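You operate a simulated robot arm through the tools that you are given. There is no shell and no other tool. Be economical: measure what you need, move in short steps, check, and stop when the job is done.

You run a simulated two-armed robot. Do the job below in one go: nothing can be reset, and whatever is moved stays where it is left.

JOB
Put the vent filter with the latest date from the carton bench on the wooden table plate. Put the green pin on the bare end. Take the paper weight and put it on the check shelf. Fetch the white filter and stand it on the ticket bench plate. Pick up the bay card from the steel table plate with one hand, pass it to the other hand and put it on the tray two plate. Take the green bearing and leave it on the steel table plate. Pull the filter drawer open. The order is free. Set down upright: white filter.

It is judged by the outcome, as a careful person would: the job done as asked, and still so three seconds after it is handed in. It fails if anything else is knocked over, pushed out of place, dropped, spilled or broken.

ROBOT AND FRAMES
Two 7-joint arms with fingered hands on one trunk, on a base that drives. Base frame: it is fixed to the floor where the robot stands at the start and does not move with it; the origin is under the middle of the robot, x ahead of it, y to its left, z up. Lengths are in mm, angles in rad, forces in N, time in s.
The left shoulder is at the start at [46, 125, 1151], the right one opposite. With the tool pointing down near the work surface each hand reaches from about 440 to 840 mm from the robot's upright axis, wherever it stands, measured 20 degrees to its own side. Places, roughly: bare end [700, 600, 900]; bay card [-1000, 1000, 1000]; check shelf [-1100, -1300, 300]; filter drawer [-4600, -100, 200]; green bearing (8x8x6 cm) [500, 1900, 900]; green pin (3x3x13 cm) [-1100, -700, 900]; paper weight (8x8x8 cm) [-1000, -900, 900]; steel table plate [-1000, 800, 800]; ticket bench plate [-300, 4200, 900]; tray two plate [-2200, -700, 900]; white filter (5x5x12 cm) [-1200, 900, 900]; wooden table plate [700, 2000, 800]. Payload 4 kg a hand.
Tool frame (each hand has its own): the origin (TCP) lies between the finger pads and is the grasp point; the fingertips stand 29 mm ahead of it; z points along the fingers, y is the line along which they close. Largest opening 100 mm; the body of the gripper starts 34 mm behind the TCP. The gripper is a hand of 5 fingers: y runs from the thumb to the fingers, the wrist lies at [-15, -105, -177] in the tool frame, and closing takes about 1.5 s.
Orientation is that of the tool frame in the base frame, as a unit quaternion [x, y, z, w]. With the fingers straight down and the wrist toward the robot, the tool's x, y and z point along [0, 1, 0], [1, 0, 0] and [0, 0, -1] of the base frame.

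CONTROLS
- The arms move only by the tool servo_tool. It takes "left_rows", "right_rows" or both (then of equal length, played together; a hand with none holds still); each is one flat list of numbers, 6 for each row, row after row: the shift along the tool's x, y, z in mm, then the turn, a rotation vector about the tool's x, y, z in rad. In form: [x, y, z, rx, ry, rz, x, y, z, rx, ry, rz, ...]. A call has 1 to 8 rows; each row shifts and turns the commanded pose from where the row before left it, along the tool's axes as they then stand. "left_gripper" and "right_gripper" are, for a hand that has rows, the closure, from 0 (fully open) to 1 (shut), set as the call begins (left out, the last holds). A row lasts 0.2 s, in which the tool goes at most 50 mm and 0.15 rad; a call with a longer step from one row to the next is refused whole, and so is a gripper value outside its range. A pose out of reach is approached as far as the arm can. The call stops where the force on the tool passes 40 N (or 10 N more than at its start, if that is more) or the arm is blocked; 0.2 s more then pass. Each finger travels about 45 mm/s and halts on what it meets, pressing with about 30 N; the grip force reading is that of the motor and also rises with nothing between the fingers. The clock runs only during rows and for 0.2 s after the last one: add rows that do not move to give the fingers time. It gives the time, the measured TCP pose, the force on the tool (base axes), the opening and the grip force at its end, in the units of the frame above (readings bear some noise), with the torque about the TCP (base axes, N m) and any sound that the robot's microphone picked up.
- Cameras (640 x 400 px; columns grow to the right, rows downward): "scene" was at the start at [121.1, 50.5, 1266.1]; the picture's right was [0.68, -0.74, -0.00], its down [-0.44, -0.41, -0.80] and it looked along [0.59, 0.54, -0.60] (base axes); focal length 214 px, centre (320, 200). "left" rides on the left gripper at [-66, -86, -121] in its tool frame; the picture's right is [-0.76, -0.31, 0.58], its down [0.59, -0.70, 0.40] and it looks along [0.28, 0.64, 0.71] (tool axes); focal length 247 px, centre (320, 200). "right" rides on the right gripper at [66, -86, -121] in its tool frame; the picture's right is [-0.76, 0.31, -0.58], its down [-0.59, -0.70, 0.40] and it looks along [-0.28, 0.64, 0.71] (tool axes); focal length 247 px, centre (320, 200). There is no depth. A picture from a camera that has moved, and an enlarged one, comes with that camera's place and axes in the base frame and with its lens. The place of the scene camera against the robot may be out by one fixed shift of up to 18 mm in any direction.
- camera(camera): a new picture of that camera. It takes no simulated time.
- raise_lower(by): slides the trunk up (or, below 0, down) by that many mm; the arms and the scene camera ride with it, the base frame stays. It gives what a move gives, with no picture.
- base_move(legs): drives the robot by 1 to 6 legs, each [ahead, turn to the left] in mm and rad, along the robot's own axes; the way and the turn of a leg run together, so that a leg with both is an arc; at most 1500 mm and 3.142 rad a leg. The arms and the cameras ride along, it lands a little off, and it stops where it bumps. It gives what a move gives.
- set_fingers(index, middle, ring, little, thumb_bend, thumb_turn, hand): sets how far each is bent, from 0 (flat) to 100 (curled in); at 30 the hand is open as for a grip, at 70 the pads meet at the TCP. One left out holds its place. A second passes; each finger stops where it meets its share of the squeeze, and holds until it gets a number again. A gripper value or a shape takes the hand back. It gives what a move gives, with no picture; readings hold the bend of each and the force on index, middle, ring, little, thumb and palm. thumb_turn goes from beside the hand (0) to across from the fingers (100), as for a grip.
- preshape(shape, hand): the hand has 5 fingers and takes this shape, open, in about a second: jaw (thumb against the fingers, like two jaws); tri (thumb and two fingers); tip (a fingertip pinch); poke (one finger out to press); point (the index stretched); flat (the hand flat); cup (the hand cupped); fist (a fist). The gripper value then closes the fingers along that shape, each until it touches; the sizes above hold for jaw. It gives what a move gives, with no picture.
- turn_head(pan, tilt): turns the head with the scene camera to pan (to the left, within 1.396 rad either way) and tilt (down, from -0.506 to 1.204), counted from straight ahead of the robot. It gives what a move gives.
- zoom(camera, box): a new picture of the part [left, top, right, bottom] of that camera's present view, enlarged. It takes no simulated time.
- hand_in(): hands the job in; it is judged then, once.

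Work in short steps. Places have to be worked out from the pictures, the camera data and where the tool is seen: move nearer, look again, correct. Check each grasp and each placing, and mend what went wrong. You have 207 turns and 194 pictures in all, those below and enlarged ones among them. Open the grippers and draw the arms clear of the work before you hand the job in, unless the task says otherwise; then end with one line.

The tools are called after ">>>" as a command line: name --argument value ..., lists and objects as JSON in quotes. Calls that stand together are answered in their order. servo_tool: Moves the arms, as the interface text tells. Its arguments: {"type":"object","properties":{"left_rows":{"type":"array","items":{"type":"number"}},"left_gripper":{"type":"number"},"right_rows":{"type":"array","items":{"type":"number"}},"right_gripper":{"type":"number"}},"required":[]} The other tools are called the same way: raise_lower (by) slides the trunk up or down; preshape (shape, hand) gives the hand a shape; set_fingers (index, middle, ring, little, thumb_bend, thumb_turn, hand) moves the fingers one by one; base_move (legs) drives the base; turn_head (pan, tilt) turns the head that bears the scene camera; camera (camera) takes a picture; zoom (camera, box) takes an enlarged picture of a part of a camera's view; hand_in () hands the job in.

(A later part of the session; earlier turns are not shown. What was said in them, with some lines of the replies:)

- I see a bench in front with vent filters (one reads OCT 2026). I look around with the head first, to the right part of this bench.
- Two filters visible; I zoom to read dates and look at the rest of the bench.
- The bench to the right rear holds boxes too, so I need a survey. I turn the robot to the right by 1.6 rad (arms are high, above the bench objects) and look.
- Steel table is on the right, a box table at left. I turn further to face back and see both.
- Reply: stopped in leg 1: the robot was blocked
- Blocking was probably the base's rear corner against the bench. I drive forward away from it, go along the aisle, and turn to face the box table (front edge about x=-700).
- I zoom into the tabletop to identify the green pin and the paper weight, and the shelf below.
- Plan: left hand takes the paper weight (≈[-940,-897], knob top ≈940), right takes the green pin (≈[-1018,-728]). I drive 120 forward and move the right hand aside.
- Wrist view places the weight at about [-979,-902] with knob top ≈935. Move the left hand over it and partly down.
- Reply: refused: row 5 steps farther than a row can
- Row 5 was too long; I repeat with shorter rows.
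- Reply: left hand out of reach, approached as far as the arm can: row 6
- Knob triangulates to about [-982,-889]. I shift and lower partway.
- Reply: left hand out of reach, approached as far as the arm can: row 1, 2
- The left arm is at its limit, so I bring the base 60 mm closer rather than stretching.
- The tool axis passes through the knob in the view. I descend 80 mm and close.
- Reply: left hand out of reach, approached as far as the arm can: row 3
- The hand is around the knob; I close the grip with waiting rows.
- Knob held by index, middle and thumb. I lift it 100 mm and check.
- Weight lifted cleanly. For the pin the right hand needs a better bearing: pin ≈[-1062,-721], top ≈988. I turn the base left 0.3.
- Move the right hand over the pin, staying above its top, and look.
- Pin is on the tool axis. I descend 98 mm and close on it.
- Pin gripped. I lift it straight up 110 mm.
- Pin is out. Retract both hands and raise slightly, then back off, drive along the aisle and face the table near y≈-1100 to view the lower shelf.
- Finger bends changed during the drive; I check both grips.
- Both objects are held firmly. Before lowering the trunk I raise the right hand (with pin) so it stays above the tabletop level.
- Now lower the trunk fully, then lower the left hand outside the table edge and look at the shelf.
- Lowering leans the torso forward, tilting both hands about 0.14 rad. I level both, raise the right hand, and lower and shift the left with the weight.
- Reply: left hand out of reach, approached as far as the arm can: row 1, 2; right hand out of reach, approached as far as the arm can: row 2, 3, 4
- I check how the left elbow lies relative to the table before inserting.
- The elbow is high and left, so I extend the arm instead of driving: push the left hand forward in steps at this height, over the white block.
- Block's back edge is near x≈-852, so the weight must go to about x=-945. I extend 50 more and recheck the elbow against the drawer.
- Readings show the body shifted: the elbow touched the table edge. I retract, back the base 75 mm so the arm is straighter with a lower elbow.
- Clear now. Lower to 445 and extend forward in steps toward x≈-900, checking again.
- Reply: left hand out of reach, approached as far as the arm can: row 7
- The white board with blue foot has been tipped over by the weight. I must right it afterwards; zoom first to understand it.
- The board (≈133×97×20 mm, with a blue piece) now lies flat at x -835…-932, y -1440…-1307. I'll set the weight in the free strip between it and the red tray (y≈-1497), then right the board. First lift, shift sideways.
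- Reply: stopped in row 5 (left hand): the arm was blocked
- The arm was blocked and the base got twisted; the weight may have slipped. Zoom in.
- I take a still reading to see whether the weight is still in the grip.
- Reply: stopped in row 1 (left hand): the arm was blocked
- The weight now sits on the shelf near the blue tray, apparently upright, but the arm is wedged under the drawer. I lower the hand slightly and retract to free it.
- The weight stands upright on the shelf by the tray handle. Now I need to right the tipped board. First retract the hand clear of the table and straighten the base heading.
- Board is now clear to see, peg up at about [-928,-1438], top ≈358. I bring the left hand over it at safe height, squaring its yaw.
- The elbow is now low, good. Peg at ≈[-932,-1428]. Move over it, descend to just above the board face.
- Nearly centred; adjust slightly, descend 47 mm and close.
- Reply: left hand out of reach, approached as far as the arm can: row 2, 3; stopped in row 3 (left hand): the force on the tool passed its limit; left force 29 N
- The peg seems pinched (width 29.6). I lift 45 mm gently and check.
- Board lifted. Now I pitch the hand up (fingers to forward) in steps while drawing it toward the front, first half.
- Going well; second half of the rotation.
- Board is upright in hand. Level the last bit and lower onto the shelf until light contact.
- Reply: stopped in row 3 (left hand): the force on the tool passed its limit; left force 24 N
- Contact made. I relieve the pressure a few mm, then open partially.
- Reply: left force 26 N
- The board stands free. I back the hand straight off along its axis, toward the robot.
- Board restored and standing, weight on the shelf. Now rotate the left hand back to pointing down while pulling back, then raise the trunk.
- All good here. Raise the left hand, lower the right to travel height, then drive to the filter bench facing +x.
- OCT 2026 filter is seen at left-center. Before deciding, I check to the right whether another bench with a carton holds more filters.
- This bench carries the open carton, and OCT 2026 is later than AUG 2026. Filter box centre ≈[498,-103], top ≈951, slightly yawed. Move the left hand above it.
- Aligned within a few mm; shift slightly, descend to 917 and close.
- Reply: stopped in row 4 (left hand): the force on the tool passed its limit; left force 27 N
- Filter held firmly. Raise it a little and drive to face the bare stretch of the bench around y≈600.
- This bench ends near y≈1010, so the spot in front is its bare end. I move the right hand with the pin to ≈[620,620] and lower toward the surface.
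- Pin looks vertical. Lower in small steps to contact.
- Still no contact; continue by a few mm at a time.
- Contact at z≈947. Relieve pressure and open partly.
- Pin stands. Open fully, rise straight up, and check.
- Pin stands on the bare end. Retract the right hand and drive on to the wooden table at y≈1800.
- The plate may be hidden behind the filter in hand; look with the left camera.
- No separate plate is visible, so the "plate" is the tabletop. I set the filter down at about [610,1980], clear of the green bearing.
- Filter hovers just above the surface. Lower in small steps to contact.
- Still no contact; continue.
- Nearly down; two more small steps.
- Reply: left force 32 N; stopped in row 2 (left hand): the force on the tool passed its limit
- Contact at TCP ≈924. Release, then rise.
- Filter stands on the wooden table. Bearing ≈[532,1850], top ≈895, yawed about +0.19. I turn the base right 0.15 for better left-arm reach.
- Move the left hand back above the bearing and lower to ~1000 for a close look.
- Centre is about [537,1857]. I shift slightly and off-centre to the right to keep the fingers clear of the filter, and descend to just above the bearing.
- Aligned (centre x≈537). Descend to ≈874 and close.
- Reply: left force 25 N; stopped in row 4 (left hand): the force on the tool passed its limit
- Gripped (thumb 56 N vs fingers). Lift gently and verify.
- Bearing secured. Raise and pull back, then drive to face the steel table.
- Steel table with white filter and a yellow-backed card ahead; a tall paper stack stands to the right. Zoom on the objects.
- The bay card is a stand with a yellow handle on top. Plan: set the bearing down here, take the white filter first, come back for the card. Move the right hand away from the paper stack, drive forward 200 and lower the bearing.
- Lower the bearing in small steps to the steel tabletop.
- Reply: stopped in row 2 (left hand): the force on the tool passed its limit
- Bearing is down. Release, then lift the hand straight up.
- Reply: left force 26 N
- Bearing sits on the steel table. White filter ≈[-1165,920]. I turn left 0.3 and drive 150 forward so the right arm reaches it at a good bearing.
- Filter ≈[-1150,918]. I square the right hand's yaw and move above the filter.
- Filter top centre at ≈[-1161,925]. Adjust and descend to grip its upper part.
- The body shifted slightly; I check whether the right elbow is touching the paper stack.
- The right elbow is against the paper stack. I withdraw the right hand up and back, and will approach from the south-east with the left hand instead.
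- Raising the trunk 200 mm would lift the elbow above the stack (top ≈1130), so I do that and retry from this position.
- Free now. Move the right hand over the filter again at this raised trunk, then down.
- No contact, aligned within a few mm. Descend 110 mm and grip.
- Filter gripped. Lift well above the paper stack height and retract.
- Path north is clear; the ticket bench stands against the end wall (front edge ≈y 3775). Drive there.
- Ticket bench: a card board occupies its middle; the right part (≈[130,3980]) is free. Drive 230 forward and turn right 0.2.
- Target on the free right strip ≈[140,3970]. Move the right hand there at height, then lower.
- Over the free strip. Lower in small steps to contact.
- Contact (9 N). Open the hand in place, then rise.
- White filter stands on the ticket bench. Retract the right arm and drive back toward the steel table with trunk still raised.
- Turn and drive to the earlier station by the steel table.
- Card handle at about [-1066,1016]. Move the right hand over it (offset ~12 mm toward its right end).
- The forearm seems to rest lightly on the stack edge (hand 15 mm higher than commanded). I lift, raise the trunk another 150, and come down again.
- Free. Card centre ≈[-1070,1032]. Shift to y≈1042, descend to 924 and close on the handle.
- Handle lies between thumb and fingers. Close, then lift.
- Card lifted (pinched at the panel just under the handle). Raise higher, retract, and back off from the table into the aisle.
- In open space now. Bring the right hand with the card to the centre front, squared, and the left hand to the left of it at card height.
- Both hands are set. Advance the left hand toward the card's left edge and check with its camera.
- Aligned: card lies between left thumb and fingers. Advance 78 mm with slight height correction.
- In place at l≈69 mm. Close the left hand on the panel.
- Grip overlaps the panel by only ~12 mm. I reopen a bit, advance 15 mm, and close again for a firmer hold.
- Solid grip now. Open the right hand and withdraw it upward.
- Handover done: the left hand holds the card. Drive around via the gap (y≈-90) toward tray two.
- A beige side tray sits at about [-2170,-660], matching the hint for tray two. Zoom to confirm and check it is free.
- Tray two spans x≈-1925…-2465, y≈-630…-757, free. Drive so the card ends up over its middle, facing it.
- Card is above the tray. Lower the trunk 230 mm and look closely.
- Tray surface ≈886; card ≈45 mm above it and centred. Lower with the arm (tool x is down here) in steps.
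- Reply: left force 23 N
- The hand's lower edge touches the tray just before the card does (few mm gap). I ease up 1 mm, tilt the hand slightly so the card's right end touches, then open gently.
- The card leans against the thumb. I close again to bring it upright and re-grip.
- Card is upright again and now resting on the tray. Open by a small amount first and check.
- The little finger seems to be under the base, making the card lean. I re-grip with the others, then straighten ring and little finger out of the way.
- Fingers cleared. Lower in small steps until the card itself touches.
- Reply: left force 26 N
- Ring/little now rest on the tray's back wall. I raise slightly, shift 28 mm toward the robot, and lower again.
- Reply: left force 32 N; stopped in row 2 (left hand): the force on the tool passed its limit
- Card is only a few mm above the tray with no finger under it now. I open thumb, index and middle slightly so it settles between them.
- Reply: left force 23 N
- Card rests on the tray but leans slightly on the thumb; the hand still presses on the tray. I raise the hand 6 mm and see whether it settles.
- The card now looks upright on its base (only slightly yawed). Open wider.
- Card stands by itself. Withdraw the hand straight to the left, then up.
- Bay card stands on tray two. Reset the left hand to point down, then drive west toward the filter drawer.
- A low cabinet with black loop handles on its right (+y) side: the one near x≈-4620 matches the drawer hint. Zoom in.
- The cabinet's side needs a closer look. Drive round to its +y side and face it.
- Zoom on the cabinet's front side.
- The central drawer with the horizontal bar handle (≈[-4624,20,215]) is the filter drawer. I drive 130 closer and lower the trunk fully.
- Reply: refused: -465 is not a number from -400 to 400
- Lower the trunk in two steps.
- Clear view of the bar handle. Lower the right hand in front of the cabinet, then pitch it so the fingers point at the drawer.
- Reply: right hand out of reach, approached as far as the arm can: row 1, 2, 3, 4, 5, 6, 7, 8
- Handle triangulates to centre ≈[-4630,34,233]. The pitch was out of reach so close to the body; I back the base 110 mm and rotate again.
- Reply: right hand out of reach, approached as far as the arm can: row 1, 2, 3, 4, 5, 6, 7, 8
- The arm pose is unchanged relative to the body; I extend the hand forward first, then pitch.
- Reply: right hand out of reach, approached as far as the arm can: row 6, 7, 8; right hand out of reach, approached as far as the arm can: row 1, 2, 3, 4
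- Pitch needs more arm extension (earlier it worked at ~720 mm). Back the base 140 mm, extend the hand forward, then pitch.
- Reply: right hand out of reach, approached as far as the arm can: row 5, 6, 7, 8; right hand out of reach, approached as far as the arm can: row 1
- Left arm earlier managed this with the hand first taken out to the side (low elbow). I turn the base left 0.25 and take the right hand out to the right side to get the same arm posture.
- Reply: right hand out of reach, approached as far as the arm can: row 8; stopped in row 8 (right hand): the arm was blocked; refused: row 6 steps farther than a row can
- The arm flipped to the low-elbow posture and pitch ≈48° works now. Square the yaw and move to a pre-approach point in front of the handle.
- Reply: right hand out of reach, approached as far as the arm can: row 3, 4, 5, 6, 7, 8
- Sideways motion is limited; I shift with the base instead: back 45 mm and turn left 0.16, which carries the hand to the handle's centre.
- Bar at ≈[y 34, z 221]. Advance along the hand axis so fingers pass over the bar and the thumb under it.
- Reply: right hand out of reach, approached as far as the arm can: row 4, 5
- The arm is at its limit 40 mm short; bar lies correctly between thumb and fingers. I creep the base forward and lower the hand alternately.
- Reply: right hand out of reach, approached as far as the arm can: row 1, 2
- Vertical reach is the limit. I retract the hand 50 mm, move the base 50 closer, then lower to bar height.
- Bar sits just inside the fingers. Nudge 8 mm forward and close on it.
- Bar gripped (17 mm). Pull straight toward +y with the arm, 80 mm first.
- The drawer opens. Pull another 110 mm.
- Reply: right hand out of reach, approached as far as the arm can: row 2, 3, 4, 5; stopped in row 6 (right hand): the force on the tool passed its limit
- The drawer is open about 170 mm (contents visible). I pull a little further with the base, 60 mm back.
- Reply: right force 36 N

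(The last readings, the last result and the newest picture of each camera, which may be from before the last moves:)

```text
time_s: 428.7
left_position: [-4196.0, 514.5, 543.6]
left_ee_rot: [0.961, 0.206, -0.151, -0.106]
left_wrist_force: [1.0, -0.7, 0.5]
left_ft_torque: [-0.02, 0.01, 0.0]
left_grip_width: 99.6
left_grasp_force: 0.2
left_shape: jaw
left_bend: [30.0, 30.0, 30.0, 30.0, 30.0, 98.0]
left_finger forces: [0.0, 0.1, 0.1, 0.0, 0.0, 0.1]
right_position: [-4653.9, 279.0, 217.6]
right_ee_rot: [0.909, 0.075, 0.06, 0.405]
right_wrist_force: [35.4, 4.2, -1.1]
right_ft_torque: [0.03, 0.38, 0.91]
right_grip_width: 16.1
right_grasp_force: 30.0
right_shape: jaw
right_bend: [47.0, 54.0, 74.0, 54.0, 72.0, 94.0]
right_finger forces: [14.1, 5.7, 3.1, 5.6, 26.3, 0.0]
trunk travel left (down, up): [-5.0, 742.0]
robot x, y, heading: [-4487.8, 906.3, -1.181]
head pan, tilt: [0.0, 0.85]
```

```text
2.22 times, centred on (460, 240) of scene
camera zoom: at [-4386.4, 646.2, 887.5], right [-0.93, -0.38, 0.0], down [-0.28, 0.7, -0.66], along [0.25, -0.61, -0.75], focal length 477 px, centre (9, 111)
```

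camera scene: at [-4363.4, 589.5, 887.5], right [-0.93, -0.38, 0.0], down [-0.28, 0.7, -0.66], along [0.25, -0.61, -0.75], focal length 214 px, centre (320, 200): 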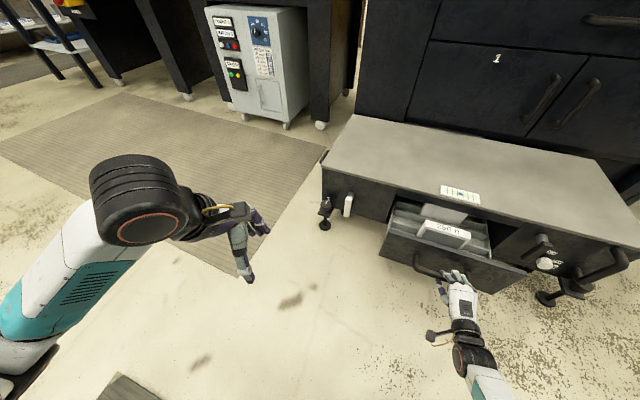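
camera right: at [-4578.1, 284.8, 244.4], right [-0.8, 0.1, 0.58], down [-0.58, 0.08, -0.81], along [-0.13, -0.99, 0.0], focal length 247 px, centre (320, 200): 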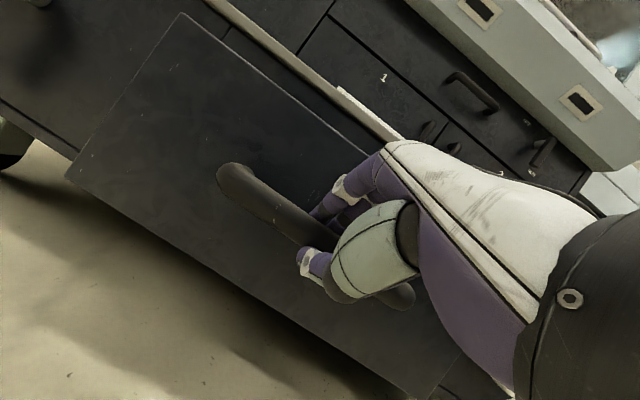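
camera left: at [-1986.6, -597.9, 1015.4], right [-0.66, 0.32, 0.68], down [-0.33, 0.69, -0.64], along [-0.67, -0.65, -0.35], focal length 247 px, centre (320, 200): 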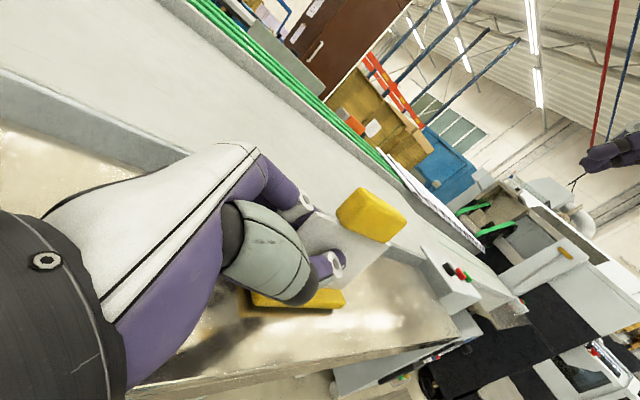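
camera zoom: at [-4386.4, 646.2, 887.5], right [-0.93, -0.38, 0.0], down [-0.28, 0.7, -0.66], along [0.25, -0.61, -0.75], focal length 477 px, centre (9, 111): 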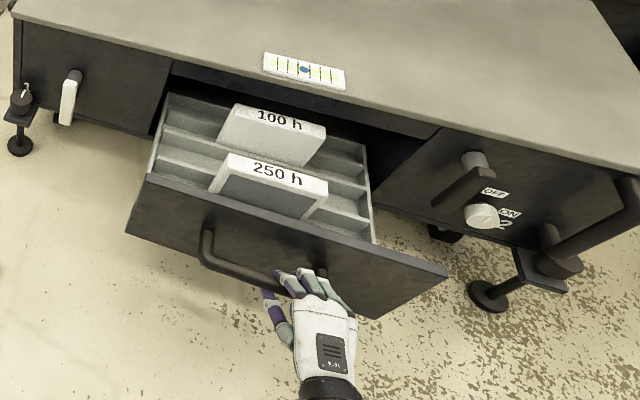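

The filter drawer is well open (~230 mm), showing filters. Release the handle and withdraw the hand.

>>> servo_tool --right_rows '[0, 0, 0, 0, 0, 0, 0, 0, 0, 0, 0, 0, 0, 0, 0, 0, 0, 0, 0, 0, 0, 0, 0, 0, 0, 0, 0, 0, 0, 0]' --right_gripper 0.4

>>> base_move --legs '[[-180, 0]]'

>>> camera --camera "scene"

```text
time_s: 429.9
left_position: [-4195.9, 515.3, 542.8]
left_ee_rot: [0.961, 0.206, -0.151, -0.107]
left_wrist_force: [0.8, 0.0, 0.5]
left_ft_torque: [-0.01, 0.03, -0.03]
left_grip_width: 100.0
left_grasp_force: 0.1
left_shape: jaw
left_bend: [30.0, 30.0, 30.0, 30.0, 30.0, 98.0]
left_finger forces: [0.0, 0.0, 0.1, 0.1, 0.0, 0.1]
right_position: [-4653.5, 279.6, 218.0]
right_ee_rot: [0.909, 0.075, 0.059, 0.406]
right_wrist_force: [0.0, -0.8, 0.0]
right_ft_torque: [0.03, 0.01, 0.01]
right_grip_width: 59.8
right_grasp_force: 0.0
right_shape: jaw
right_bend: [40.0, 39.0, 73.0, 45.0, 31.0, 100.0]
right_finger forces: [0.1, 0.0, 0.0, 0.0, 0.0, 0.0]
trunk travel left (down, up): [-5.0, 742.0]
robot x, y, heading: [-4486.7, 907.0, -1.186]
head pan, tilt: [0.0, 0.85]
```

```text
time_s: 431.4
left_position: [-4264.8, 682.7, 543.1]
left_ee_rot: [0.961, 0.207, -0.152, -0.106]
left_wrist_force: [-0.1, -0.3, 0.3]
left_ft_torque: [-0.02, 0.02, -0.02]
left_grip_width: 99.8
left_grasp_force: 0.2
left_shape: jaw
left_bend: [30.0, 30.0, 30.0, 30.0, 30.0, 98.0]
left_finger forces: [0.0, 0.0, 0.0, 0.0, 0.0, 0.1]
right_position: [-4722.8, 447.1, 219.0]
right_ee_rot: [0.909, 0.075, 0.059, 0.406]
right_wrist_force: [0.1, -0.2, 0.1]
right_ft_torque: [0.0, -0.01, 0.01]
right_grip_width: 59.9
right_grasp_force: 0.0
right_shape: jaw
right_bend: [39.0, 39.0, 73.0, 45.0, 30.0, 100.0]
right_finger forces: [0.0, 0.1, 0.1, 0.0, 0.0, 0.1]
trunk travel left (down, up): [-5.0, 742.0]
robot x, y, heading: [-4561.7, 1071.6, -1.181]
head pan, tilt: [0.0, 0.85]
```

```text
8 pictures are left
camera scene: at [-4455.4, 814.0, 887.5], right [-0.93, -0.38, 0.0], down [-0.28, 0.7, -0.66], along [0.25, -0.61, -0.75], focal length 214 px, centre (320, 200)
```

scene: 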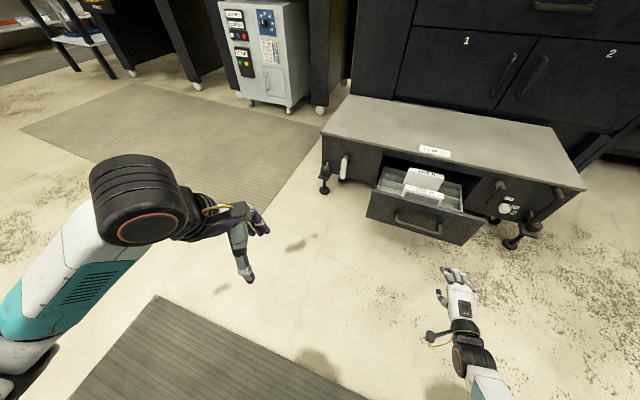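

The drawer stays open and clear of the hand. All parts are done; open the right hand fully and hand in.

>>> servo_tool --right_rows '[0, 0, 0, 0, 0, 0, 0, 0, 0, 0, 0, 0, 0, 0, 0, 0, 0, 0]' --right_gripper 0.0

>>> hand_in

```text
time_s: 432.2
left_position: [-4265.1, 683.8, 542.2]
left_ee_rot: [0.961, 0.207, -0.151, -0.106]
left_wrist_force: [0.0, 0.7, 0.1]
left_ft_torque: [-0.01, 0.01, 0.0]
left_grip_width: 99.5
left_grasp_force: 0.0
left_shape: jaw
left_bend: [30.0, 30.0, 30.0, 30.0, 30.0, 98.0]
left_finger forces: [0.0, 0.0, 0.0, 0.1, 0.0, 0.0]
right_position: [-4722.3, 446.0, 218.3]
right_ee_rot: [0.909, 0.076, 0.06, 0.405]
right_wrist_force: [-0.5, -0.4, -0.4]
right_ft_torque: [0.04, -0.04, 0.0]
right_grip_width: 100.0
right_grasp_force: 0.0
right_shape: jaw
right_bend: [30.0, 30.0, 30.0, 30.0, 30.0, 98.0]
right_finger forces: [0.0, 0.0, 0.0, 0.1, 0.1, 0.1]
trunk travel left (down, up): [-5.0, 742.0]
robot x, y, heading: [-4556.4, 1072.9, -1.18]
head pan, tilt: [0.0, 0.85]
```

```text
The job is handed in.
```

I finished all seven parts and handed the job in, but the paper weight slipped from the grip and landed upright on the check shelf, and a small white board there was knocked over and stood back up close to its old spot.
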